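You operate a simulated robot arm through the tools that you are given. There is no shell and no other tool. Be economical: measure what you need, move in short steps, check, and stop when the job is done.

The job below is to be done with a simulated two-armed robot. You get a single attempt, and the scene is never put back.

TASK
Wipe up the spill on the top of the rack bench with the cream rag and put it back.
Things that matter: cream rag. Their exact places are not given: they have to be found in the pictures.

Only the result counts: the job must be done as asked and must still hold three seconds after the hand-in. Knocking over, shifting, dropping, spilling or breaking anything else fails it.

THE ROBOT
Two 6-joint arms with two-finger parallel grippers on one trunk, on a base that drives. Base frame: it is fixed to the floor where the robot stands at the start and does not move with it; the origin is under the middle of the robot, x ahead of it, y to its left, z up; the surface under the hand at the start is at about z = 0.85. Readings come in m, degrees, newtons and seconds.
The left shoulder is at the start at [-0.077, 0.177, 0.832], the right one opposite. With the tool pointing down near the work surface each hand reaches from about 0.1 to 0.72 m from the robot's upright axis, wherever it stands, measured 20 degrees to its own side. Payload 1.57 kg a hand.
The TCP of each hand is the grasp point between the finger pads, 0.03 m short of the fingertips. In the tool frame z runs along the fingers and y along their closing line. Largest opening 0.08 m; finger width 0.017, thickness 0.012; the body of the gripper, 0.04 by 0.082 m, starts 0.08 m behind the TCP.
Orientation is that of the tool frame in the base frame, as a unit quaternion [x, y, z, w]. With the fingers straight down and closing along the base's y, the tool's x points along the base's -x, its y along +y and its z along -z.

THE INTERFACE
- The arms move only by the tool arm_command. It takes "left_increments", "right_increments" or both (then of equal length, played together; a hand with none holds still); each is a list of rows, each a list of 7 numbers: the turn, a rotation vector about the base's x, y, z in degrees, then the shift along the base's x, y, z in m, then the closure, from 0 (fully open) to 1 (shut). In form: [[ax, ay, az, tx, ty, tz, gripper], ...]. A call has 1 to 20 rows; each row shifts and turns the commanded pose from where the row before left it. Rows are played at 5 a second. More than 0.05 m and 8.6 degrees between two rows, or a gripper value outside its range, and nothing of the call is played. A pose out of reach is approached as far as the arm can. The call stops where the force on the tool passes 40 N (or 10 N more than at its start, if that is more) or the arm is blocked; 0.2 s more then pass. Each finger travels about 0.072 m/s and halts on what it meets, pressing with about 42 N; the grip force reading is that of the motor and also rises with nothing between the fingers. The clock runs only during rows and for 0.2 s after the last one: add rows that do not move to give the fingers time. It gives the time, the measured TCP pose, the force on the tool (base axes), the opening and the grip force at its end, in the units of the frame above (readings bear some noise), with the torque about the TCP (base axes, N m) and any sound that the robot's microphone picked up.
- Cameras (640 x 400 px; columns grow to the right, rows downward): "scene" is now at [0.0363, 0.0178, 1.559]; the picture's right is [0.23, -0.97, 0.00], its down [-0.70, -0.16, -0.69] and it looks along [0.68, 0.16, -0.72] (base axes); focal length 264 px, centre (320, 200). "left" rides on the left gripper at [0.072, 0.007, -0.122] in its tool frame; the picture's right is [-0.09, 1.00, 0.00], its down [-0.84, -0.08, -0.54] and it looks along [-0.54, -0.05, 0.84] (tool axes); focal length 238 px, centre (320, 200). "right" rides on the right gripper at [0.072, -0.007, -0.122] in its tool frame; the picture's right is [0.09, 1.00, 0.00], its down [-0.84, 0.08, -0.54] and it looks along [-0.54, 0.05, 0.84] (tool axes); focal length 238 px, centre (320, 200).
- snapshot(camera): a new picture of that camera. The clock stands still meanwhile.
- slide_trunk(by): slides the trunk up (or, below 0, down) by that many m; the arms and the scene camera ride with it, the base frame stays. It gives what a move gives, with no picture.
- steer(legs): drives the robot by 1 to 6 legs, each [ahead, left, turn to the left] in m, m and degrees, along the robot's own axes; the way and the turn of a leg run together, so that a leg with both is an arc; at most 1.5 m and 180 degrees a leg. The arms and the cameras ride along, it lands a little off, and it stops where it bumps. It gives what a move gives.
- head_to(pan, tilt): turns the head with the scene camera to pan (to the left, within 143 degrees either way) and tilt (down, from -29 to 69), counted from straight ahead of the robot. It gives what a move gives.
- locate(camera, pixels): for up to 12 pixels [column, row] of the newest picture of that camera ("zoom" is the newest enlarged one), the place [x, y, z] in the base frame of the surface seen there, good to about 0.002 m. The clock stands still meanwhile.
- zoom(camera, box): a new picture of the part [left, top, right, bottom] of that camera's present view, enlarged. The clock stands still meanwhile.
- job_done(): hands the job in; it is judged then, once.

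Work in short steps. Measure before you move; look again where a grasp or a placing could have gone wrong, and mend it. You have 80 turns and 70 pictures in all, those below and enlarged ones among them. Open the grippers and draw the arms clear of the work before you hand the job in, unless the task says otherwise; then end with one line.

The tools are called after ">>>" as a command line: name --argument value ..., lists and objects as JSON in quotes. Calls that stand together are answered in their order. arm_command: Moves the arms, as the interface text tells. Its arguments: {"type":"object","properties":{"left_increments":{"type":"array","items":{"type":"array","items":{"type":"number"}}},"right_increments":{"type":"array","items":{"type":"array","items":{"type":"number"}}}},"required":[]} The other tools are called the same way: slide_trunk (by) slides the trunk up or down; steer (legs) drives the base; head_to (pan, tilt) turns the head that bears the scene camera; snapshot (camera) takes a picture; locate (camera, pixels) gives the place of the surface under pixels of a picture; zoom (camera, box) takes an enlarged picture of a part of a camera's view; job_done () hands the job in.

At the start:

```text
clock: 0.0
left_position: [0.4056, 0.2935, 1.0454]
left_tcp_rot: [0.0, 1.0, 0.0, -0.001]
left_contact_force: [-0.7, -1.2, 0.5]
left_ft_torque: [-0.02, 0.02, -0.03]
left_finger_gap: 0.08
left_grasp_force: 0.0
right_position: [0.5155, -0.0436, 1.1344]
right_tcp_rot: [0.001, 1.0, 0.0, 0.0]
right_contact_force: [0.9, 0.6, -0.3]
right_ft_torque: [-0.01, 0.0, 0.0]
right_finger_gap: 0.08
right_grasp_force: 0.0
trunk travel left (down, up): [-0.275, 0.053]
robot x, y, heading: [0.0005, 0.0003, -0.2]
head pan, tilt: [13.1, 46.0]
```

scene: 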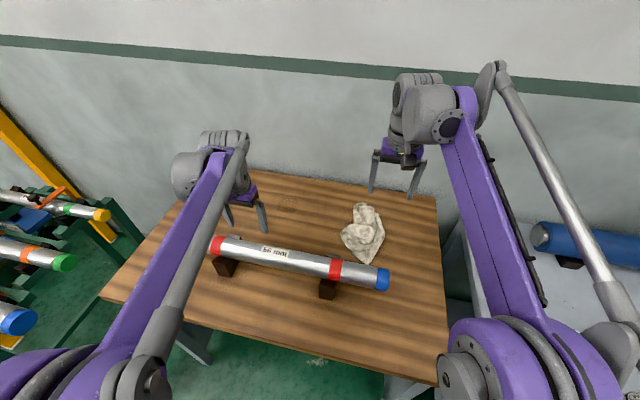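
right: 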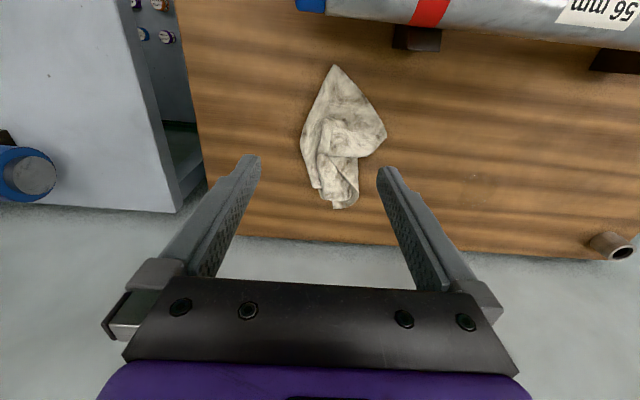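
left: 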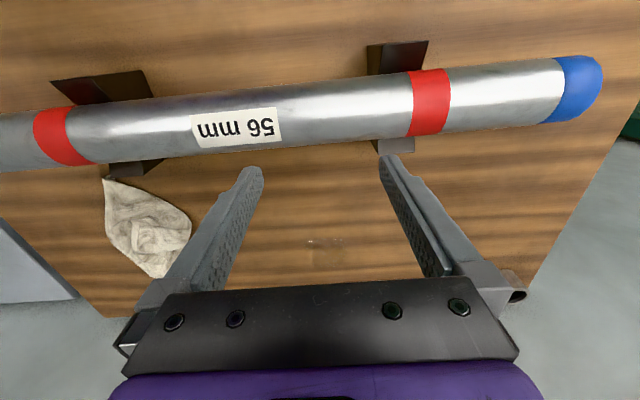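

The rag is at about (363,232) in the scene picture on the wooden bench; I do not see the spill yet. I look to the left and to the right with the head.

>>> head_to --pan 60 --tilt 40

>>> snapshot --camera "scene"

>>> head_to --pan -50 --tilt 40

>>> snapshot --camera "scene"

```text
clock: 1.1
left_position: [0.4061, 0.2932, 1.0435]
left_tcp_rot: [0.0, 1.0, -0.001, 0.0]
left_contact_force: [-0.9, 0.0, 0.0]
left_ft_torque: [-0.03, 0.0, 0.02]
left_finger_gap: 0.0802
left_grasp_force: 0.1
right_position: [0.5158, -0.0423, 1.1341]
right_tcp_rot: [0.0, 1.0, 0.0, 0.0]
right_contact_force: [-0.2, -0.3, -0.2]
right_ft_torque: [0.01, 0.02, -0.01]
right_finger_gap: 0.0801
right_grasp_force: 0.1
trunk travel left (down, up): [-0.275, 0.053]
robot x, y, heading: [-0.003, 0.0013, 0.1]
head pan, tilt: [60.0, 40.0]
```

```text
66 pictures are left
```

scene: 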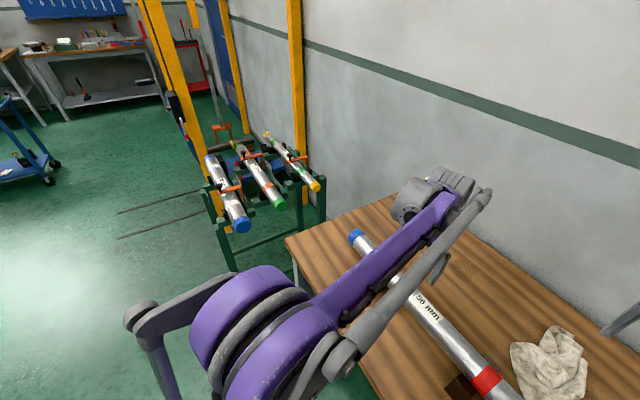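

```text
clock: 3.0
left_position: [0.406, 0.2926, 1.0429]
left_tcp_rot: [-0.001, 1.0, 0.0, 0.0]
left_contact_force: [-0.4, -0.5, -0.7]
left_ft_torque: [0.01, 0.03, -0.01]
left_finger_gap: 0.0799
left_grasp_force: 0.1
right_position: [0.5175, -0.0441, 1.1346]
right_tcp_rot: [-0.001, 1.0, 0.0, -0.001]
right_contact_force: [0.2, 0.1, 0.7]
right_ft_torque: [0.02, 0.0, 0.01]
right_finger_gap: 0.0799
right_grasp_force: 0.1
trunk travel left (down, up): [-0.275, 0.053]
robot x, y, heading: [0.0027, 0.0001, -0.1]
head pan, tilt: [-50.0, 40.0]
```

```text
65 pictures are left
```

scene: 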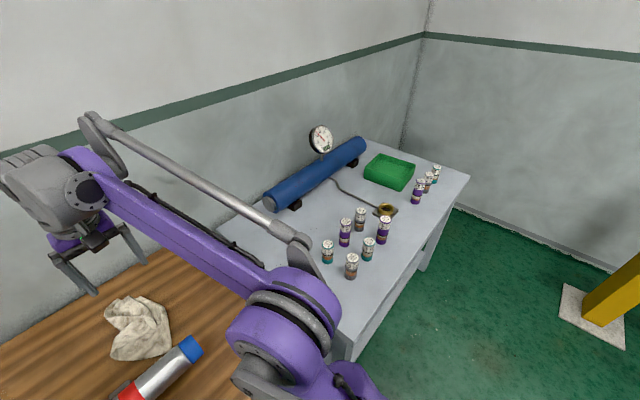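

No spill is plainly seen on the grey bench. I look at the rest of the room and closely at the wooden bench top.

>>> zoom --camera "left" --box '[180, 180, 500, 380]'

>>> head_to --pan 115 --tilt 25

>>> snapshot --camera "scene"

>>> head_to --pan -120 --tilt 25

>>> snapshot --camera "scene"

>>> head_to --pan 10 --tilt 50

>>> zoom --camera "scene" --box '[160, 100, 480, 300]'

```text
2.00 times, centred on (340, 280) of left
```

zoom: 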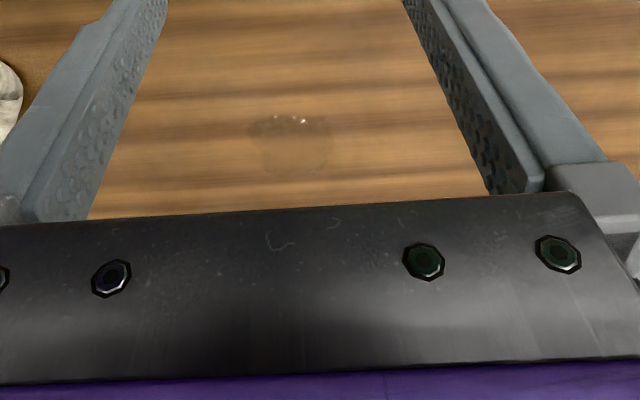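

```text
clock: 5.5
left_position: [0.4058, 0.2929, 1.0445]
left_tcp_rot: [0.0, 1.0, 0.0, 0.0]
left_contact_force: [-0.3, 0.4, 0.3]
left_ft_torque: [-0.04, -0.01, 0.0]
left_finger_gap: 0.08
left_grasp_force: 0.0
right_position: [0.5164, -0.0431, 1.1346]
right_tcp_rot: [-0.001, 1.0, 0.0, 0.0]
right_contact_force: [0.5, -0.1, 0.0]
right_ft_torque: [0.0, 0.03, 0.01]
right_finger_gap: 0.0799
right_grasp_force: 0.1
trunk travel left (down, up): [-0.275, 0.053]
robot x, y, heading: [0.0019, -0.0009, -0.2]
head pan, tilt: [115.0, 25.0]
```

```text
63 pictures are left
```

scene: 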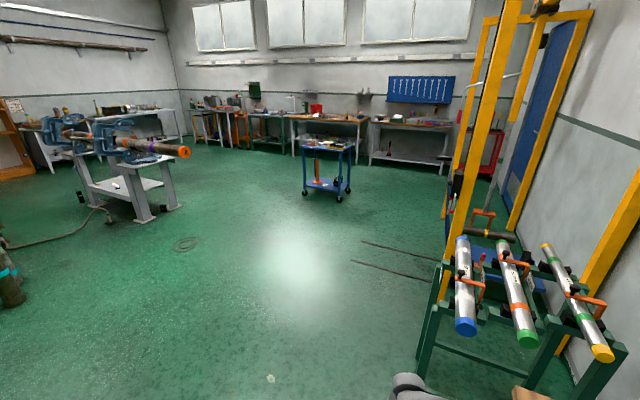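

```text
clock: 8.9
left_position: [0.4064, 0.2923, 1.0433]
left_tcp_rot: [0.0, 1.0, 0.0, 0.0]
left_contact_force: [-0.2, 0.9, -0.3]
left_ft_torque: [-0.01, -0.02, 0.01]
left_finger_gap: 0.0801
left_grasp_force: 0.1
right_position: [0.5161, -0.0432, 1.1329]
right_tcp_rot: [0.0, 1.0, 0.0, -0.001]
right_contact_force: [-0.2, -0.4, -0.5]
right_ft_torque: [0.01, 0.0, 0.01]
right_finger_gap: 0.0802
right_grasp_force: 0.1
trunk travel left (down, up): [-0.275, 0.053]
robot x, y, heading: [0.0007, -0.0064, 0.1]
head pan, tilt: [-120.0, 25.0]
```

```text
62 pictures are left
```

scene: 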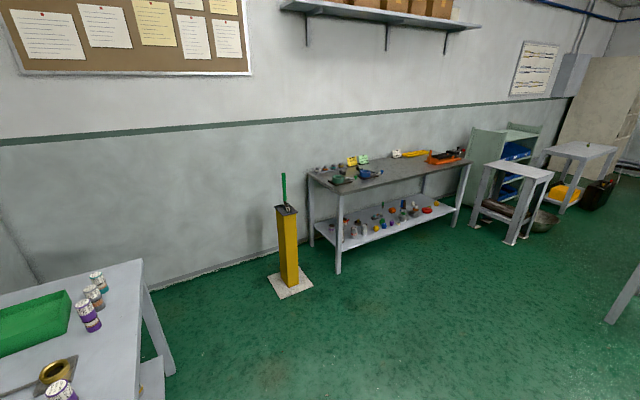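

```text
clock: 11.0
left_position: [0.4059, 0.2928, 1.0441]
left_tcp_rot: [0.0, 1.0, 0.0, 0.001]
left_contact_force: [-0.5, -0.5, 0.2]
left_ft_torque: [0.0, 0.02, 0.02]
left_finger_gap: 0.08
left_grasp_force: 0.0
right_position: [0.5161, -0.043, 1.1329]
right_tcp_rot: [0.0, 1.0, 0.0, -0.001]
right_contact_force: [-0.3, 0.2, -0.5]
right_ft_torque: [0.0, 0.0, 0.02]
right_finger_gap: 0.0799
right_grasp_force: 0.1
trunk travel left (down, up): [-0.275, 0.053]
robot x, y, heading: [0.0016, -0.0025, -0.1]
head pan, tilt: [10.0, 50.0]
```

```text
2.00 times, centred on (320, 200) of scene
```

zoom: 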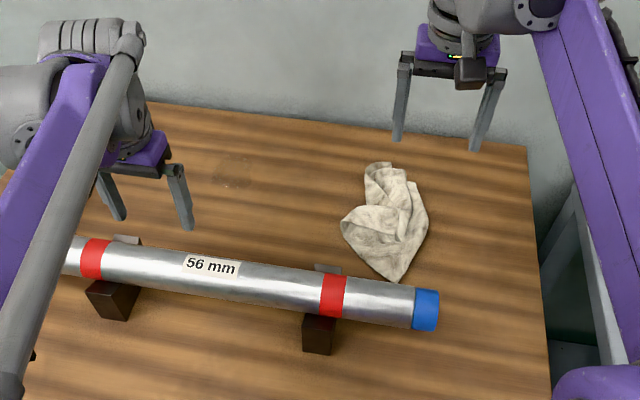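

A faint clear puddle is at zoom (235,172), on the wooden bench behind the pipe. I measure it, the rag and the bench.

>>> locate --camera "scene" --pixels '[[277, 186], [265, 180], [290, 180], [277, 195], [350, 185], [333, 213], [373, 210], [360, 237], [356, 218], [400, 240], [340, 250], [350, 184]]'

>>> zoom --camera "scene" --box '[230, 160, 390, 260]'

>>> snapshot --camera "left"

>>> locate --camera "left" --pixels '[[325, 250], [305, 245], [346, 245], [325, 238], [325, 265]]'

>>> snapshot --camera "right"

>>> locate --camera "right" --pixels '[[335, 68], [303, 140], [386, 135], [340, 208], [325, 180], [345, 160], [335, 130], [345, 100], [350, 180], [330, 195], [310, 165], [350, 195]]'

```text
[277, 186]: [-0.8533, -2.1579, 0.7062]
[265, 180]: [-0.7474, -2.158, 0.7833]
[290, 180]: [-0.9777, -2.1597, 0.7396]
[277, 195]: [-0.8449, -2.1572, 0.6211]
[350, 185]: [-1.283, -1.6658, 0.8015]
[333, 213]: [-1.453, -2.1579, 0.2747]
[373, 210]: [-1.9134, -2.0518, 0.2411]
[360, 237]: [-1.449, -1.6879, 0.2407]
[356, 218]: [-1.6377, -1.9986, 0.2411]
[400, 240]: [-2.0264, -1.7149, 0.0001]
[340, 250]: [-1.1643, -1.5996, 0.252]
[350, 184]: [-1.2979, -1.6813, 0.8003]
```

```text
4.00 times, centred on (310, 210) of scene
```

zoom: 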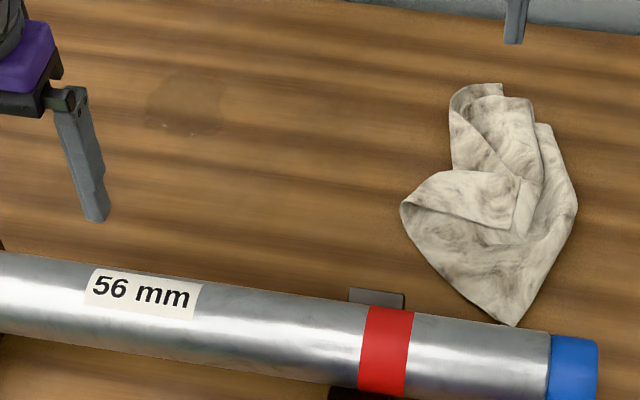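

```text
59 pictures are left
```

left: 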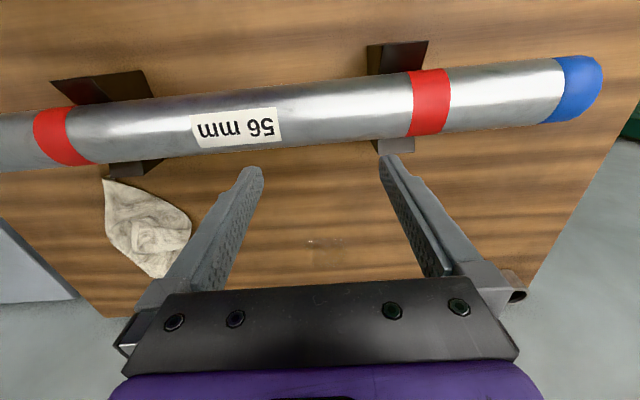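

```text
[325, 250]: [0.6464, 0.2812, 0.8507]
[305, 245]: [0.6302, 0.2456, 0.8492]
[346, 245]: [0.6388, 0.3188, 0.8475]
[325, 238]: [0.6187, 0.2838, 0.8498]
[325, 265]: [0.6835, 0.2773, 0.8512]
```

```text
58 pictures are left
```

right: 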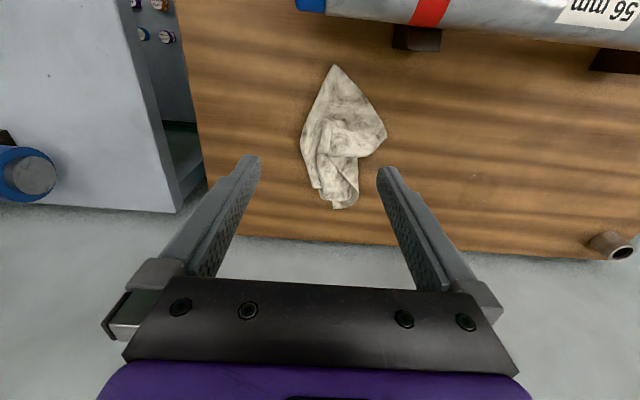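

```text
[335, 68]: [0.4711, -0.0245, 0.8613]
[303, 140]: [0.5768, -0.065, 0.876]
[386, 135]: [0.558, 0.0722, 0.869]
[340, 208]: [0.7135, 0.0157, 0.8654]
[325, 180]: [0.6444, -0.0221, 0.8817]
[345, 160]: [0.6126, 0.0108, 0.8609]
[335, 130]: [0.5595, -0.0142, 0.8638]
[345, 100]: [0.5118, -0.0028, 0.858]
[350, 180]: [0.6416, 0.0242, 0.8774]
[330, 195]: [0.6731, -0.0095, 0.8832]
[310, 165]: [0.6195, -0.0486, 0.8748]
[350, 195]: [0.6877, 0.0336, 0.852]
```

I measure the puddle and the rag outline in the enlarged scene picture, and the small tube-like thing at right (610,245).

>>> locate --camera "zoom" --pixels '[[187, 105], [145, 105], [235, 105], [187, 70], [187, 135], [500, 85], [452, 100], [405, 208], [512, 325], [575, 200], [525, 140], [375, 300]]'

>>> locate --camera "right" --pixels '[[610, 240], [625, 252], [600, 240], [230, 230], [450, 245], [190, 60], [470, 25], [420, 40]]'

>>> zoom --camera "right" --box '[380, 100, 640, 262]'

```text
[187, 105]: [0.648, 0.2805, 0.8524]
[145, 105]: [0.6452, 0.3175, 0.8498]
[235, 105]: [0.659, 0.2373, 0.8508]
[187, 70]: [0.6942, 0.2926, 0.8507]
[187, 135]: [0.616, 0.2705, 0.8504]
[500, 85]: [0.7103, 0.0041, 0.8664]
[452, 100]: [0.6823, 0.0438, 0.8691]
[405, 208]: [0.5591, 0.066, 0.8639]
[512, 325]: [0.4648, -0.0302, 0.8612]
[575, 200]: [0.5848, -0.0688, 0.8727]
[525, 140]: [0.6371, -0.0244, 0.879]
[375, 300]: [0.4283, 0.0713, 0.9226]
```

```text
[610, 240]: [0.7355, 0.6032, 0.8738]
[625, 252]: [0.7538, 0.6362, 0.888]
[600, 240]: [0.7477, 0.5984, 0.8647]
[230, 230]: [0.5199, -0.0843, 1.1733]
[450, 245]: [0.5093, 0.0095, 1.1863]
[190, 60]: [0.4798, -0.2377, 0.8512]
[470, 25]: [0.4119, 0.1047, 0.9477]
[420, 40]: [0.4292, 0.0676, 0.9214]
```

```text
2.46 times, centred on (510, 181) of right
```

zoom: 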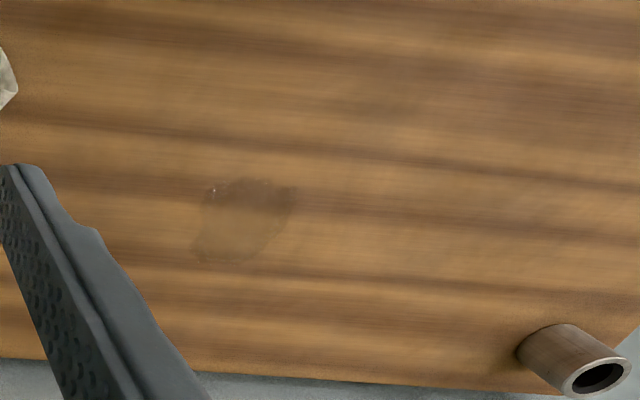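

The puddle is clear in this zoom, spanning (193..295, 178..265); I measure its outline, and test the left arm's reach by going out high above it.

>>> locate --camera "zoom" --pixels '[[197, 250], [210, 190], [245, 178], [293, 190], [285, 225], [235, 262], [243, 220]]'

>>> arm_command --left_increments '[[0, 0, 0, 0.05, 0, 0, 0], [0, 0, 0, 0.05, 0, 0, 0], [0, 0, 0, 0.05, 0, 0, 0], [0, 0, 0, 0.05, 0, 0, 0], [0, 0, 0, 0.05, 0, -0.03, 0], [0, 0, 0, 0.03, 0, -0.04, 0], [0, 0, 0, 0, 0, -0.03, 0], [0, 0, 0, 0, 0, 0, 0]]'

```text
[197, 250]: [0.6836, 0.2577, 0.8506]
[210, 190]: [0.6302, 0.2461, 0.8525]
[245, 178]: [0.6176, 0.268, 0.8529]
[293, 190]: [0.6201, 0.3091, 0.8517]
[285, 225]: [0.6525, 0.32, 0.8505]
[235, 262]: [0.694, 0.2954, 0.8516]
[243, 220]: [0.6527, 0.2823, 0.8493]
```

```text
refused: row 5 steps farther than a row can; nothing moved
```

The puddle is about (0.655,0.283), radius 0.04. I repeat the reach test with smaller rows.

>>> arm_command --left_increments '[[0, 0, 0, 0.045, 0, 0, 0], [0, 0, 0, 0.045, 0, 0, 0], [0, 0, 0, 0.045, 0, 0, 0], [0, 0, 0, 0.045, 0, 0, 0], [0, 0, 0, 0.04, 0, -0.02, 0], [0, 0, 0, 0.04, 0, -0.03, 0], [0, 0, 0, 0.03, 0, -0.03, 0], [0, 0, 0, 0, 0, 0, 0]]'

```text
clock: 12.8
left_position: [0.6604, 0.292, 0.9697]
left_tcp_rot: [0.0, 1.0, -0.001, 0.0]
left_contact_force: [0.3, -1.1, 0.3]
left_ft_torque: [0.0, -0.03, 0.04]
left_finger_gap: 0.0798
left_grasp_force: 0.1
left hand out of reach, approached as far as the arm can: row 6, 7
right_position: [0.5163, -0.0432, 1.134]
right_tcp_rot: [0.0, 1.0, -0.001, 0.0]
right_contact_force: [-0.5, -0.1, 0.4]
right_ft_torque: [0.02, -0.01, 0.0]
right_finger_gap: 0.0797
right_grasp_force: 0.1
trunk travel left (down, up): [-0.275, 0.053]
robot x, y, heading: [0.0016, -0.0022, 0.0]
head pan, tilt: [10.0, 50.0]
```

The left arm stops at x=0.66. I look down to see how much room the base has ahead of it.

>>> head_to --pan 0 --tilt 69

>>> snapshot --camera "scene"

```text
clock: 13.6
left_position: [0.6607, 0.2907, 0.9707]
left_tcp_rot: [0.001, 1.0, 0.0, 0.0]
left_contact_force: [0.0, -1.0, -0.1]
left_ft_torque: [-0.01, 0.01, 0.04]
left_finger_gap: 0.0801
left_grasp_force: 0.0
right_position: [0.5169, -0.0432, 1.1331]
right_tcp_rot: [0.0, 1.0, 0.0, 0.0]
right_contact_force: [-1.0, 0.3, 0.8]
right_ft_torque: [-0.03, 0.01, 0.03]
right_finger_gap: 0.08
right_grasp_force: 0.0
trunk travel left (down, up): [-0.275, 0.053]
robot x, y, heading: [0.0017, 0.001, -0.2]
head pan, tilt: [0.0, 68.8]
```

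```text
56 pictures are left
```

scene: 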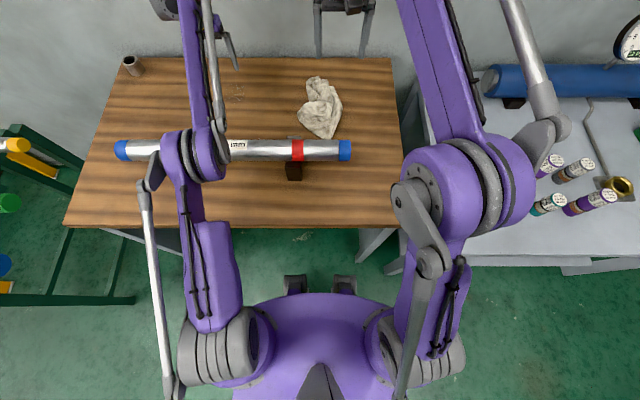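

The bench's near edge is at row 226 and base feet at row 280. I measure both.

>>> locate --camera "scene" --pixels '[[300, 226], [200, 226], [295, 276], [345, 276], [320, 295], [230, 165], [345, 150], [135, 66], [380, 232], [175, 240], [300, 240], [294, 178]]'

```text
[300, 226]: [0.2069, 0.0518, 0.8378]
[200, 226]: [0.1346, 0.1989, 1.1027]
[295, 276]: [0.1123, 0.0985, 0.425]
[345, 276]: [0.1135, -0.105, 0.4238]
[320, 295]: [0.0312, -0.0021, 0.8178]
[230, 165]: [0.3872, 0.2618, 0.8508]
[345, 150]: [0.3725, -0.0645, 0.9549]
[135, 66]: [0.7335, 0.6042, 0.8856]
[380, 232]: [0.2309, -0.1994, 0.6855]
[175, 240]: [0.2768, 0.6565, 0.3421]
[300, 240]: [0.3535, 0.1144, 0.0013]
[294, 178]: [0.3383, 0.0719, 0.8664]
```

Feet front at x=0.11, bench edge at 0.207, with free floor under the bench, so a 0.07 m drive ahead is safe. First I bring the left hand back and the right hand out of the way.

>>> arm_command --left_increments '[[0, 0, 0, -0.045, 0, 0.02, 0], [0, 0, 0, -0.045, 0, 0.02, 0], [0, 0, 0, -0.04, 0, 0.0, 0], [0, 0, 0, -0.04, 0, 0, 0], [0, 0, 0, 0, 0, 0, 0], [0, 0, 0, 0, 0, 0, 0]]' --right_increments '[[0, 0, 0, -0.035, -0.03, 0, 0], [0, 0, 0, -0.035, -0.03, 0, 0], [0, 0, 0, -0.035, -0.03, 0, 0], [0, 0, 0, -0.035, -0.03, 0, 0], [0, 0, 0, -0.035, -0.03, 0, 0], [0, 0, 0, -0.02, -0.04, 0, 0]]'

>>> steer --legs '[[0.07, 0, 0]]'

>>> snapshot --camera "scene"

```text
clock: 15.0
left_position: [0.4896, 0.2921, 1.0106]
left_tcp_rot: [0.0, 1.0, 0.0, 0.0]
left_contact_force: [-0.9, 0.0, 0.4]
left_ft_torque: [0.01, -0.02, 0.03]
left_finger_gap: 0.0802
left_grasp_force: 0.0
right_position: [0.3176, -0.235, 1.1374]
right_tcp_rot: [-0.001, 1.0, 0.001, 0.001]
right_contact_force: [-0.4, 0.6, 0.0]
right_ft_torque: [0.03, -0.02, 0.03]
right_finger_gap: 0.0799
right_grasp_force: 0.1
trunk travel left (down, up): [-0.275, 0.053]
robot x, y, heading: [0.0005, -0.0, 0.2]
head pan, tilt: [0.0, 68.8]
```

```text
clock: 16.0
left_position: [0.5421, 0.2971, 1.0069]
left_tcp_rot: [0.0, 1.0, 0.0, -0.001]
left_contact_force: [0.1, 0.1, -0.3]
left_ft_torque: [-0.06, 0.02, -0.01]
left_finger_gap: 0.08
left_grasp_force: 0.0
right_position: [0.373, -0.2297, 1.1377]
right_tcp_rot: [-0.001, 1.0, -0.001, -0.002]
right_contact_force: [0.7, 0.9, 0.0]
right_ft_torque: [-0.04, 0.05, 0.0]
right_finger_gap: 0.0801
right_grasp_force: 0.1
trunk travel left (down, up): [-0.275, 0.053]
robot x, y, heading: [0.0463, 0.0055, -0.0]
head pan, tilt: [0.0, 68.8]
stopped in leg 1: the robot was blocked; the commanded pose is now the measured one
```

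```text
55 pictures are left
```

scene: 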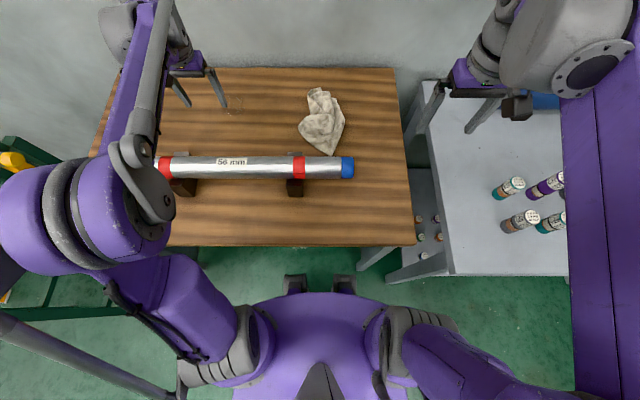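

It was blocked at 0.046 m ahead. I back off by a hair and check that the bench, pipe and rag have not moved.

>>> steer --legs '[[-0.008, 0, 0]]'

>>> snapshot --camera "scene"

>>> locate --camera "scene" --pixels '[[300, 243], [345, 164], [295, 190], [318, 88], [333, 153], [300, 127], [344, 122], [240, 108], [331, 108], [310, 93]]'

>>> zoom --camera "scene" --box '[220, 70, 380, 170]'

```text
clock: 16.8
left_position: [0.5316, 0.2967, 1.0104]
left_tcp_rot: [-0.001, 1.0, 0.001, 0.001]
left_contact_force: [0.2, -0.2, 0.0]
left_ft_torque: [0.04, 0.01, -0.02]
left_finger_gap: 0.08
left_grasp_force: 0.1
right_position: [0.3602, -0.2298, 1.1358]
right_tcp_rot: [-0.002, 1.0, 0.001, 0.0]
right_contact_force: [-0.2, 0.5, 0.4]
right_ft_torque: [0.03, -0.01, 0.0]
right_finger_gap: 0.0805
right_grasp_force: 0.0
trunk travel left (down, up): [-0.275, 0.053]
robot x, y, heading: [0.0452, 0.0064, 0.2]
head pan, tilt: [0.0, 68.8]
```

```text
54 pictures are left
```

scene: 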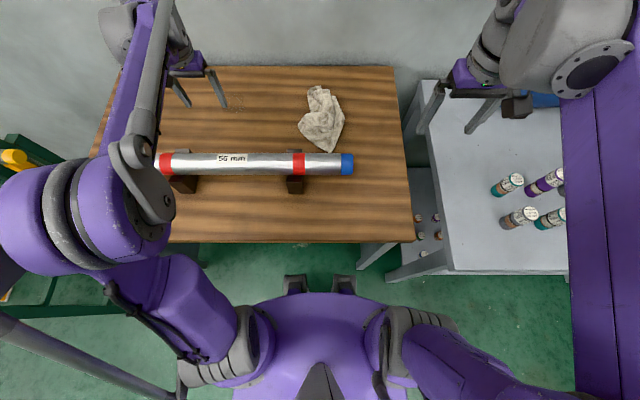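

```text
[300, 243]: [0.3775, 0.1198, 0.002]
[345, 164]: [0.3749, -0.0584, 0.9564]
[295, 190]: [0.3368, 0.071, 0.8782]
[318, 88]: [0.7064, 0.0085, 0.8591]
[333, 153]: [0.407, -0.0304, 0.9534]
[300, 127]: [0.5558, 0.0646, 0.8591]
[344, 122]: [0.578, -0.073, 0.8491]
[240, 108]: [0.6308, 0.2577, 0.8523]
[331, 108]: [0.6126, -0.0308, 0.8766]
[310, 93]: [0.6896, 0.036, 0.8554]
```

```text
4.00 times, centred on (300, 120) of scene
```

zoom: 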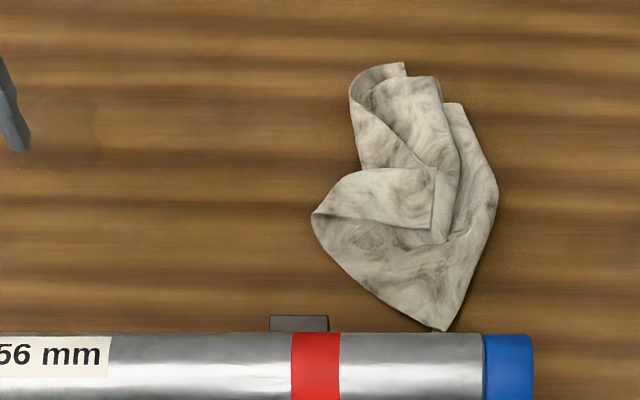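

Nothing shifted. I map rag heights over its upper fold to choose the pinch.

>>> locate --camera "zoom" --pixels '[[365, 120], [400, 100], [430, 100], [450, 150], [420, 145], [385, 150], [400, 190], [440, 190], [465, 190], [400, 230], [435, 240], [360, 220]]'

>>> locate --camera "zoom" --pixels '[[490, 190], [345, 190], [316, 214], [425, 270], [460, 260], [380, 260], [440, 300], [362, 160], [455, 120], [470, 110], [350, 100], [405, 70]]'

```text
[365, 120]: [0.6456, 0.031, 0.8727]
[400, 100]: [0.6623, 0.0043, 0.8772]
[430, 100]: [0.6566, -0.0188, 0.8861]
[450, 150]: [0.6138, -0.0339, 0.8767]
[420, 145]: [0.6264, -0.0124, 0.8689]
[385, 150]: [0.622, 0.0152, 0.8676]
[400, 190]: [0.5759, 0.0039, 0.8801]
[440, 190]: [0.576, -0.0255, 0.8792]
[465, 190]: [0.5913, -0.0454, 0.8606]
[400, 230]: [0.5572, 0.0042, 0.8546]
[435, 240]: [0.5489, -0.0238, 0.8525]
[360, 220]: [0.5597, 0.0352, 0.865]
```

```text
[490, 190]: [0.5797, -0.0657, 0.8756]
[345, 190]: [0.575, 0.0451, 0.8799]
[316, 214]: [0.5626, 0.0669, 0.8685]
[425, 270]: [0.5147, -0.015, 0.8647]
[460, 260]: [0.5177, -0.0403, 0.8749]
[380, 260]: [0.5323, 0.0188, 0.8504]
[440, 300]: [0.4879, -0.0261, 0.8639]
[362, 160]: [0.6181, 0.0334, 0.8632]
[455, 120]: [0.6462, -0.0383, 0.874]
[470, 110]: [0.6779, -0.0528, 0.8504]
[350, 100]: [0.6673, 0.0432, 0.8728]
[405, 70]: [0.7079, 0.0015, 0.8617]
```

At x≈0.655 the rag spans y -0.035..0.04 with height up to 0.886, which fits in the opening. I move the left hand to above (0.655,0.003).

>>> arm_command --left_increments '[[0, 0, 0, 0.0176, -0.042, 0, 0], [0, 0, 0, 0.0176, -0.042, 0, 0], [0, 0, 0, 0.0176, -0.042, 0, 0], [0, 0, 0, 0.0176, -0.042, 0, 0], [0, 0, 0, 0.0176, -0.042, 0, 0], [0, 0, 0, 0.0176, -0.042, 0, 0], [0, 0, 0, 0.0176, -0.042, 0, 0], [0, 0, 0, 0, 0, -0.04, 0], [0, 0, 0, 0, 0, 0, 0], [0, 0, 0, 0, 0, 0, 0]]'

>>> snapshot --camera "left"

```text
clock: 19.0
left_position: [0.6549, 0.0021, 0.967]
left_tcp_rot: [0.0, 1.0, 0.001, 0.0]
left_contact_force: [-0.1, -0.7, 0.0]
left_ft_torque: [0.0, 0.03, 0.01]
left_finger_gap: 0.0801
left_grasp_force: 0.1
right_position: [0.3592, -0.2297, 1.1366]
right_tcp_rot: [-0.001, 1.0, 0.0, 0.0]
right_contact_force: [0.4, -0.4, 0.5]
right_ft_torque: [0.0, 0.03, 0.01]
right_finger_gap: 0.0801
right_grasp_force: 0.1
trunk travel left (down, up): [-0.275, 0.053]
robot x, y, heading: [0.0436, 0.0051, 0.4]
head pan, tilt: [0.0, 68.8]
```

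```text
52 pictures are left
```

left: 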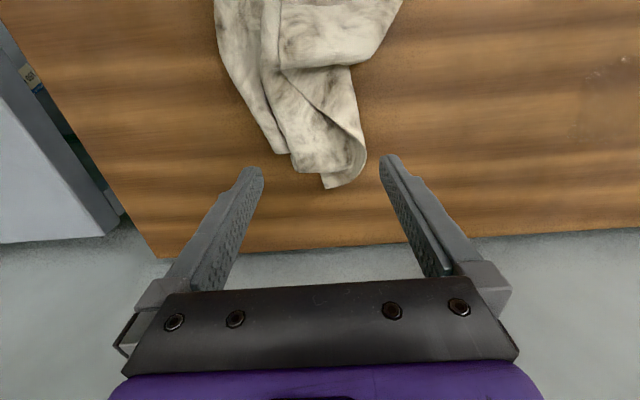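

The fingers straddle the upper fold. I go down to z≈0.884 with small last steps.

>>> arm_command --left_increments '[[0, 0, 0, 0, 0, -0.03, 0], [0, 0, 0, 0, 0, -0.03, 0], [0, 0, 0, 0, 0, -0.015, 0], [0, 0, 0, 0, 0, -0.006, 0], [0, 0, 0, 0, 0, 0, 0]]'

>>> snapshot --camera "left"

```text
clock: 20.2
left_position: [0.6544, 0.0023, 0.8883]
left_tcp_rot: [0.0, 1.0, 0.0, 0.0]
left_contact_force: [0.8, 0.5, 0.2]
left_ft_torque: [-0.01, 0.0, -0.02]
left_finger_gap: 0.0797
left_grasp_force: 0.0
right_position: [0.3609, -0.23, 1.1359]
right_tcp_rot: [-0.001, 1.0, -0.001, 0.0]
right_contact_force: [0.1, 1.0, 0.0]
right_ft_torque: [0.02, -0.02, 0.02]
right_finger_gap: 0.08
right_grasp_force: 0.1
trunk travel left (down, up): [-0.275, 0.053]
robot x, y, heading: [0.0421, 0.007, 0.0]
head pan, tilt: [0.0, 68.8]
```

```text
51 pictures are left
```

left: 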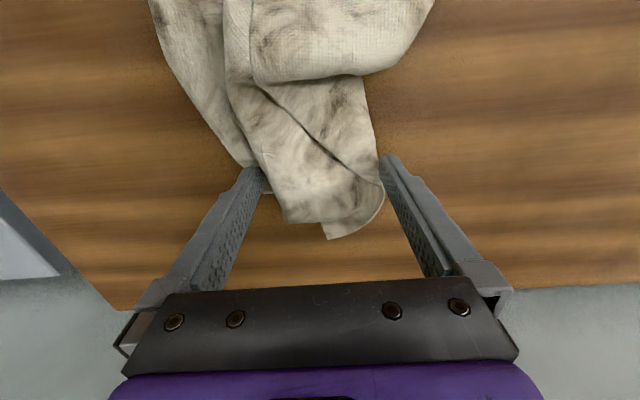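

Fingers sit on either side of the fold. I lower 5 mm more and close.

>>> arm_command --left_increments '[[0, 0, 0, 0, 0, -0.005, 0], [0, 0, 0, 0, 0, 0, 0.4], [0, 0, 0, 0, 0, 0, 0.7], [0, 0, 0, 0, 0, 0, 1], [0, 0, 0, 0, 0, 0, 1], [0, 0, 0, 0, 0, 0, 1], [0, 0, 0, 0, 0, 0, 1]]'

>>> snapshot --camera "left"

```text
clock: 21.8
left_position: [0.6551, 0.002, 0.8836]
left_tcp_rot: [0.0, 1.0, 0.0, -0.001]
left_contact_force: [-0.1, 0.2, 2.5]
left_ft_torque: [-0.03, -0.01, 0.0]
left_finger_gap: 0.0049
left_grasp_force: 25.3
right_position: [0.3606, -0.2286, 1.1365]
right_tcp_rot: [-0.001, 1.0, 0.0, -0.001]
right_contact_force: [-0.5, 0.6, -0.4]
right_ft_torque: [0.0, 0.02, 0.02]
right_finger_gap: 0.0801
right_grasp_force: 0.0
trunk travel left (down, up): [-0.275, 0.053]
robot x, y, heading: [0.0419, 0.002, 0.0]
head pan, tilt: [0.0, 68.8]
```

```text
50 pictures are left
```

left: 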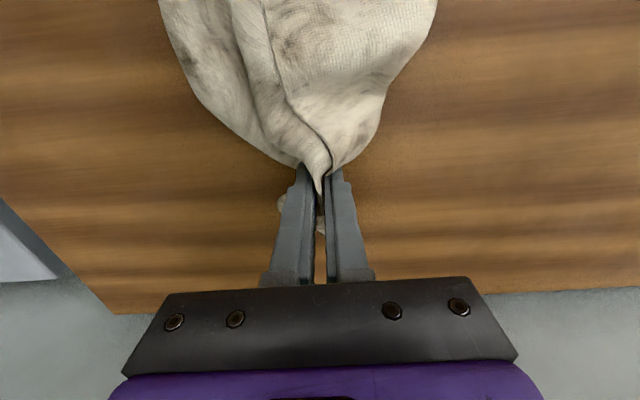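

The cloth is bunched between the pads, gap 4.9 mm at 25 N. I lift it 0.1 m and check the hold.

>>> arm_command --left_increments '[[0, 0, 0, 0, 0, 0.02, 1], [0, 0, 0, 0, 0, 0.03, 1], [0, 0, 0, 0, 0, 0.03, 1], [0, 0, 0, 0, 0, 0.02, 1], [0, 0, 0, 0, 0, 0, 1], [0, 0, 0, 0, 0, 0, 1]]'

>>> head_to --pan 10 --tilt 55

>>> snapshot --camera "scene"

```text
clock: 23.2
left_position: [0.6543, 0.0014, 0.9836]
left_tcp_rot: [0.001, 1.0, 0.0, 0.0]
left_contact_force: [0.4, -0.1, -0.6]
left_ft_torque: [0.0, -0.01, -0.02]
left_finger_gap: 0.005
left_grasp_force: 25.2
right_position: [0.3605, -0.2304, 1.1359]
right_tcp_rot: [-0.001, 1.0, 0.0, 0.001]
right_contact_force: [-1.0, 0.4, -0.1]
right_ft_torque: [-0.01, -0.01, 0.01]
right_finger_gap: 0.0801
right_grasp_force: 0.2
trunk travel left (down, up): [-0.275, 0.053]
robot x, y, heading: [0.042, 0.0032, -0.2]
head pan, tilt: [0.0, 68.8]
```

```text
clock: 23.9
left_position: [0.6549, 0.0005, 0.9827]
left_tcp_rot: [0.0, 1.0, -0.001, 0.001]
left_contact_force: [-0.7, 0.0, -0.6]
left_ft_torque: [0.01, -0.05, 0.03]
left_finger_gap: 0.005
left_grasp_force: 25.2
right_position: [0.3594, -0.2291, 1.1364]
right_tcp_rot: [-0.001, 1.0, 0.0, 0.0]
right_contact_force: [0.8, 0.3, -0.8]
right_ft_torque: [0.0, 0.02, -0.05]
right_finger_gap: 0.08
right_grasp_force: 0.0
trunk travel left (down, up): [-0.275, 0.053]
robot x, y, heading: [0.0402, 0.0046, 0.2]
head pan, tilt: [10.0, 55.0]
```

```text
49 pictures are left
```

scene: 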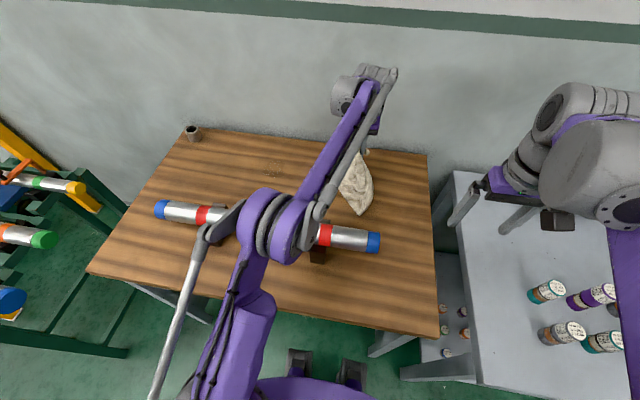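

The rag is held. I carry it over the puddle and lower it until it presses lightly.

>>> arm_command --left_increments '[[0, 0, 0, 0, 0.04, 0, 1], [0, 0, 0, 0, 0.04, 0, 1], [0, 0, 0, 0, 0.04, 0, 1], [0, 0, 0, 0, 0.04, 0, 1], [0, 0, 0, 0, 0.04, 0, 1], [0, 0, 0, 0, 0.04, 0, 1], [0, 0, 0, 0.005, 0.035, 0, 1], [0, 0, 0, 0, 0, 0, 1], [0, 0, 0, 0, 0, -0.03, 1], [0, 0, 0, 0, 0, -0.03, 1], [0, 0, 0, 0, 0, -0.02, 1], [0, 0, 0, 0, 0, -0.015, 1], [0, 0, 0, 0, 0, -0.005, 1], [0, 0, 0, 0, 0, 0, 1]]'

>>> snapshot --camera "left"

>>> snapshot --camera "scene"

```text
clock: 26.9
left_position: [0.6586, 0.2764, 0.8839]
left_tcp_rot: [0.0, 1.0, 0.0, 0.001]
left_contact_force: [1.5, 1.5, 7.1]
left_ft_torque: [-0.02, -0.07, 0.02]
left_finger_gap: 0.0049
left_grasp_force: 25.9
right_position: [0.3599, -0.2289, 1.1358]
right_tcp_rot: [0.0, 1.0, 0.0, 0.0]
right_contact_force: [0.9, 0.6, 0.4]
right_ft_torque: [0.04, -0.03, 0.03]
right_finger_gap: 0.0801
right_grasp_force: 0.0
trunk travel left (down, up): [-0.275, 0.053]
robot x, y, heading: [0.0411, 0.0018, -0.1]
head pan, tilt: [10.0, 55.0]
```

```text
48 pictures are left
```

left: 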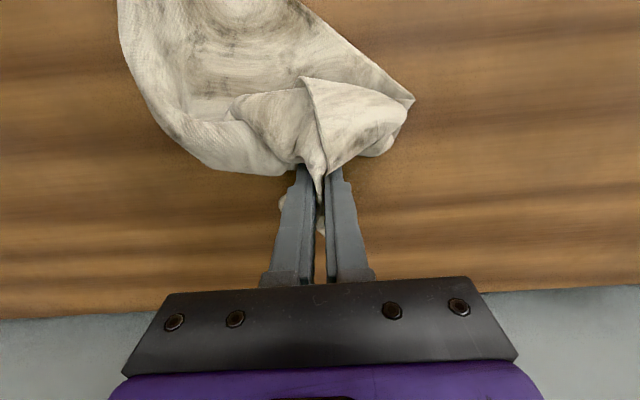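

```text
47 pictures are left
```

scene: 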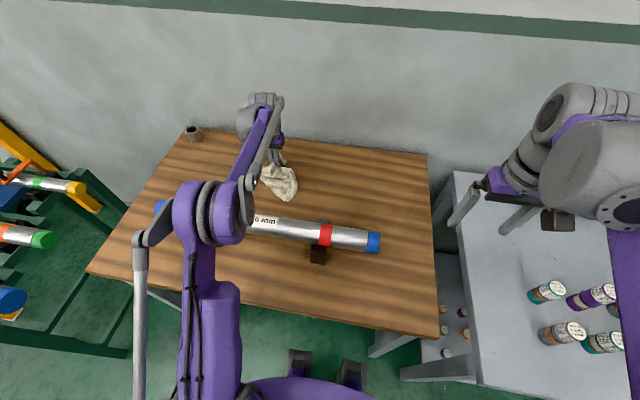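

Pressing at 7 N over the puddle. I wipe in a zigzag across it, from the far side toward me.

>>> arm_command --left_increments '[[0, 0, 0, 0.03, -0.036, 0, 1], [0, 0, 0, 0, 0.03, 0, 1], [0, 0, 0, 0, 0.03, 0, 1], [0, 0, 0, 0, 0.03, 0, 1], [0, 0, 0, -0.018, 0, 0, 1], [0, 0, 0, 0, -0.03, 0, 1], [0, 0, 0, 0, -0.03, 0, 1], [0, 0, 0, 0, -0.03, 0, 1], [0, 0, 0, -0.018, 0, 0, 1], [0, 0, 0, 0, 0.03, 0, 1], [0, 0, 0, 0, 0.03, 0, 1], [0, 0, 0, 0, 0.03, 0, 1], [0, 0, 0, -0.018, 0, 0, 1], [0, 0, 0, 0, -0.03, 0, 1], [0, 0, 0, 0, -0.03, 0, 1], [0, 0, 0, 0, -0.03, 0, 1], [0, 0, 0, -0.018, 0, 0, 1], [0, 0, 0, 0, 0.03, 0, 1], [0, 0, 0, 0, 0.03, 0, 1], [0, 0, 0, 0, 0.03, 0, 1]]'

>>> snapshot --camera "left"

```text
clock: 31.1
left_position: [0.6171, 0.3314, 0.8836]
left_tcp_rot: [0.0, 1.0, 0.0, 0.0]
left_contact_force: [-0.3, -2.1, 6.8]
left_ft_torque: [-0.11, 0.05, -0.03]
left_finger_gap: 0.005
left_grasp_force: 24.7
right_position: [0.3591, -0.2303, 1.1378]
right_tcp_rot: [-0.001, 1.0, 0.001, 0.0]
right_contact_force: [0.1, 0.3, 0.3]
right_ft_torque: [-0.03, 0.0, -0.02]
right_finger_gap: 0.0803
right_grasp_force: 0.0
trunk travel left (down, up): [-0.275, 0.053]
robot x, y, heading: [0.041, 0.0069, 0.1]
head pan, tilt: [10.0, 55.0]
```

```text
46 pictures are left
```

left: 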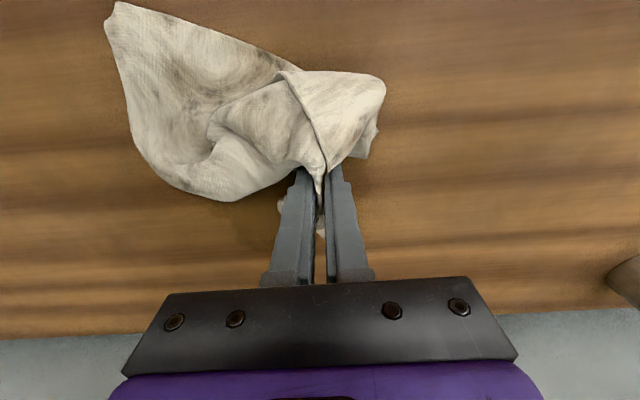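

No wet patch shows next to the rag. I lift the rag 0.13 m and carry it aside to view the place.

>>> arm_command --left_increments '[[0, 0, 0, 0, 0, 0.04, 1], [0, 0, 0, 0, 0, 0.04, 1], [0, 0, 0, 0, 0, 0.04, 1], [0, 0, 0, 0.005, -0.045, 0, 1], [0, 0, 0, 0.005, -0.045, 0, 1], [0, 0, 0, 0.005, -0.045, 0, 1], [0, 0, 0, 0.005, -0.045, 0, 1], [0, 0, 0, 0.005, -0.045, 0, 1], [0, 0, 0, 0.005, -0.045, 0, 1], [0, 0, 0, 0, 0, 0, 1], [0, 0, 0, 0, 0, 0, 1]]'

>>> zoom --camera "scene" --box '[180, 110, 400, 248]'

>>> zoom --camera "scene" --box '[236, 145, 316, 195]'

```text
clock: 33.5
left_position: [0.6477, 0.0595, 1.0045]
left_tcp_rot: [0.0, 1.0, 0.0, 0.0]
left_contact_force: [0.2, -0.3, -0.6]
left_ft_torque: [0.01, -0.03, 0.01]
left_finger_gap: 0.0051
left_grasp_force: 25.4
right_position: [0.3602, -0.2296, 1.1369]
right_tcp_rot: [0.0, 1.0, 0.0, 0.0]
right_contact_force: [-0.4, -0.1, 0.3]
right_ft_torque: [-0.01, 0.03, 0.01]
right_finger_gap: 0.08
right_grasp_force: 0.0
trunk travel left (down, up): [-0.275, 0.053]
robot x, y, heading: [0.0417, 0.0068, 0.2]
head pan, tilt: [10.0, 55.0]
```

```text
2.90 times, centred on (290, 179) of scene
```

zoom: 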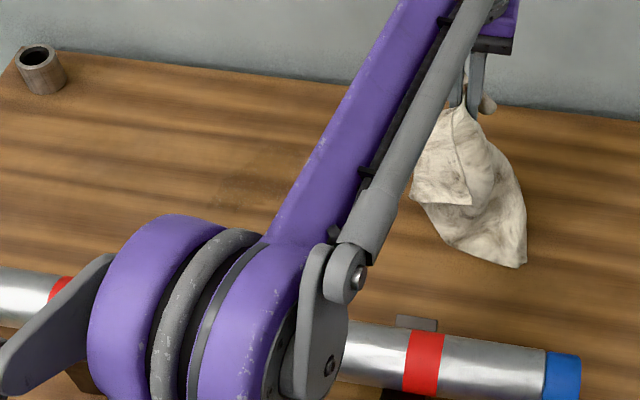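

```text
8.00 times, centred on (276, 170) of scene
```

zoom: 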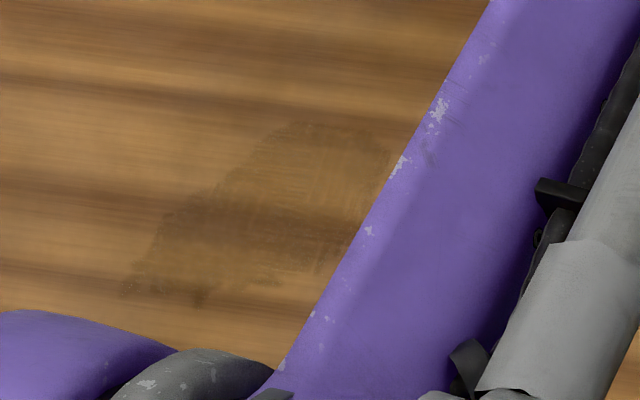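

A thin film remains, smeared from (400,130) to (120,300) in the last zoom. I measure it to wipe the wider area.

>>> locate --camera "zoom" --pixels '[[300, 122], [390, 150], [240, 160], [165, 210], [122, 295], [200, 302], [310, 270], [340, 220]]'

>>> snapshot --camera "left"

```text
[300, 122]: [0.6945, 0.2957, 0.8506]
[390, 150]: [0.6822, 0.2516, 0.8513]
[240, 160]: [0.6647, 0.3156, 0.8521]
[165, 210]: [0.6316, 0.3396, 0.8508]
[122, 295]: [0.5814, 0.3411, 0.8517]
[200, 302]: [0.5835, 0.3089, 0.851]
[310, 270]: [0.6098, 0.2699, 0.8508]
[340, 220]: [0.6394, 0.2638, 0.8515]
```

```text
43 pictures are left
```

left: 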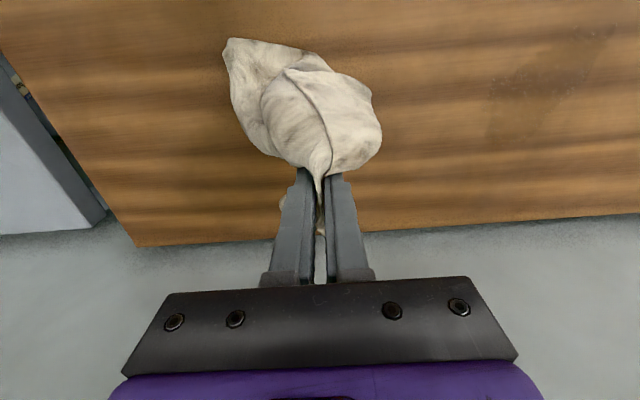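

I go back and wipe the wider area x 0.58–0.70, y 0.23–0.36 with slightly firmer pressure.

>>> arm_command --left_increments '[[0, 0, 0, 0.0106, 0.045, 0, 1], [0, 0, 0, 0.0106, 0.045, 0, 1], [0, 0, 0, 0.0106, 0.045, 0, 1], [0, 0, 0, 0.0106, 0.045, 0, 1], [0, 0, 0, 0, 0, -0.04, 1], [0, 0, 0, 0, 0, -0.04, 1], [0, 0, 0, 0, 0, -0.03, 1], [0, 0, 0, 0, 0, -0.012, 1], [0, 0, 0, 0, 0.035, 0, 1], [0, 0, 0, 0, 0.035, 0, 1], [0, 0, 0, 0, 0.035, 0, 1], [0, 0, 0, -0.015, 0, 0, 1], [0, 0, 0, 0, -0.035, 0, 1], [0, 0, 0, 0, -0.035, 0, 1], [0, 0, 0, 0, -0.035, 0, 1], [0, 0, 0, -0.015, 0, 0, 1], [0, 0, 0, 0, 0.035, 0, 1], [0, 0, 0, 0, 0.035, 0, 1], [0, 0, 0, 0, 0.035, 0, 1], [0, 0, 0, -0.015, 0, 0, 1]]'

>>> arm_command --left_increments '[[0, 0, 0, 0, -0.035, 0, 1], [0, 0, 0, 0, -0.035, 0, 1], [0, 0, 0, 0, -0.035, 0, 1], [0, 0, 0, -0.015, 0, 0, 1], [0, 0, 0, 0, 0.035, 0, 1], [0, 0, 0, 0, 0.035, 0, 1], [0, 0, 0, 0, 0.035, 0, 1], [0, 0, 0, -0.015, 0, 0, 1], [0, 0, 0, 0, -0.035, 0, 1], [0, 0, 0, 0, -0.035, 0, 1], [0, 0, 0, 0, -0.035, 0, 1], [0, 0, 0, -0.015, 0, 0, 1], [0, 0, 0, 0, 0.035, 0, 1], [0, 0, 0, 0, 0.035, 0, 1], [0, 0, 0, 0, 0.035, 0, 1], [0, 0, 0, -0.015, 0, 0, 1], [0, 0, 0, 0, -0.035, 0, 1], [0, 0, 0, 0, -0.035, 0, 1], [0, 0, 0, 0, -0.035, 0, 1], [0, 0, 0, 0, 0, 0, 1]]'

>>> arm_command --left_increments '[[0, 0, 0, 0, 0, 0.04, 1], [0, 0, 0, 0, 0, 0.04, 1], [0, 0, 0, 0, 0, 0.04, 1], [0, 0, 0, 0.015, -0.045, 0, 1], [0, 0, 0, 0.015, -0.045, 0, 1], [0, 0, 0, 0.015, -0.045, 0, 1], [0, 0, 0, 0.01, -0.045, 0, 1], [0, 0, 0, 0.005, -0.045, 0, 1], [0, 0, 0, 0, 0, 0, 1], [0, 0, 0, 0, 0, 0, 1]]'

>>> zoom --camera "scene" --box '[180, 110, 400, 248]'

>>> zoom --camera "scene" --box '[236, 145, 316, 195]'

```text
clock: 37.7
left_position: [0.6433, 0.3466, 0.8823]
left_tcp_rot: [-0.001, 1.0, 0.001, 0.0]
left_contact_force: [10.2, 0.4, 23.2]
left_ft_torque: [-0.09, -0.32, 0.08]
left_finger_gap: 0.0049
left_grasp_force: 25.0
right_position: [0.3605, -0.2303, 1.136]
right_tcp_rot: [-0.001, 1.0, 0.0, 0.001]
right_contact_force: [0.5, 0.3, -0.1]
right_ft_torque: [0.01, 0.0, -0.03]
right_finger_gap: 0.0799
right_grasp_force: 0.0
trunk travel left (down, up): [-0.275, 0.053]
robot x, y, heading: [0.0412, 0.0068, 0.1]
head pan, tilt: [10.0, 55.0]
```

```text
clock: 41.9
left_position: [0.584, 0.2433, 0.8824]
left_tcp_rot: [-0.001, 1.0, 0.0, 0.001]
left_contact_force: [-0.9, 8.1, 21.3]
left_ft_torque: [0.2, -0.03, 0.0]
left_finger_gap: 0.0052
left_grasp_force: 25.4
right_position: [0.3587, -0.2297, 1.1387]
right_tcp_rot: [-0.001, 1.0, 0.0, 0.001]
right_contact_force: [0.2, -0.6, 0.4]
right_ft_torque: [0.01, 0.02, 0.02]
right_finger_gap: 0.0798
right_grasp_force: 0.1
trunk travel left (down, up): [-0.275, 0.053]
robot x, y, heading: [0.0405, 0.0041, 0.2]
head pan, tilt: [10.0, 55.0]
```

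```text
clock: 44.1
left_position: [0.6451, 0.0165, 1.0024]
left_tcp_rot: [0.0, 1.0, -0.001, 0.0]
left_contact_force: [-0.3, -0.2, 0.3]
left_ft_torque: [-0.01, 0.01, 0.02]
left_finger_gap: 0.0052
left_grasp_force: 25.7
right_position: [0.3596, -0.2294, 1.1363]
right_tcp_rot: [-0.001, 1.0, 0.0, -0.001]
right_contact_force: [0.0, 0.4, 0.0]
right_ft_torque: [0.0, 0.0, 0.02]
right_finger_gap: 0.0803
right_grasp_force: 0.1
trunk travel left (down, up): [-0.275, 0.053]
robot x, y, heading: [0.0386, 0.0045, 0.1]
head pan, tilt: [10.0, 55.0]
```

```text
2.90 times, centred on (290, 179) of scene
```

zoom: 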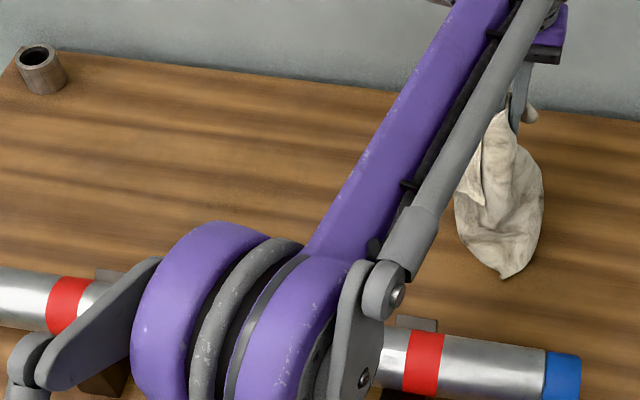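

```text
8.00 times, centred on (276, 170) of scene
```

zoom: 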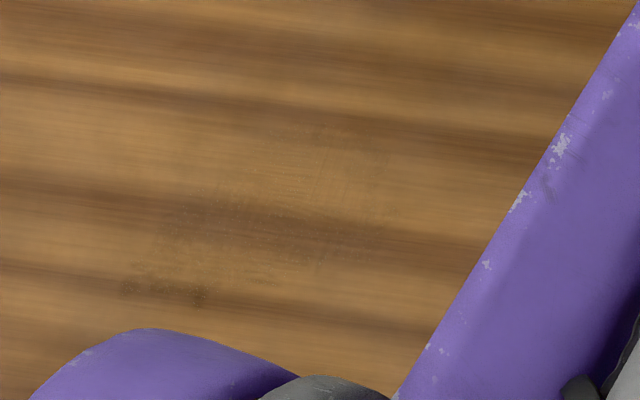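

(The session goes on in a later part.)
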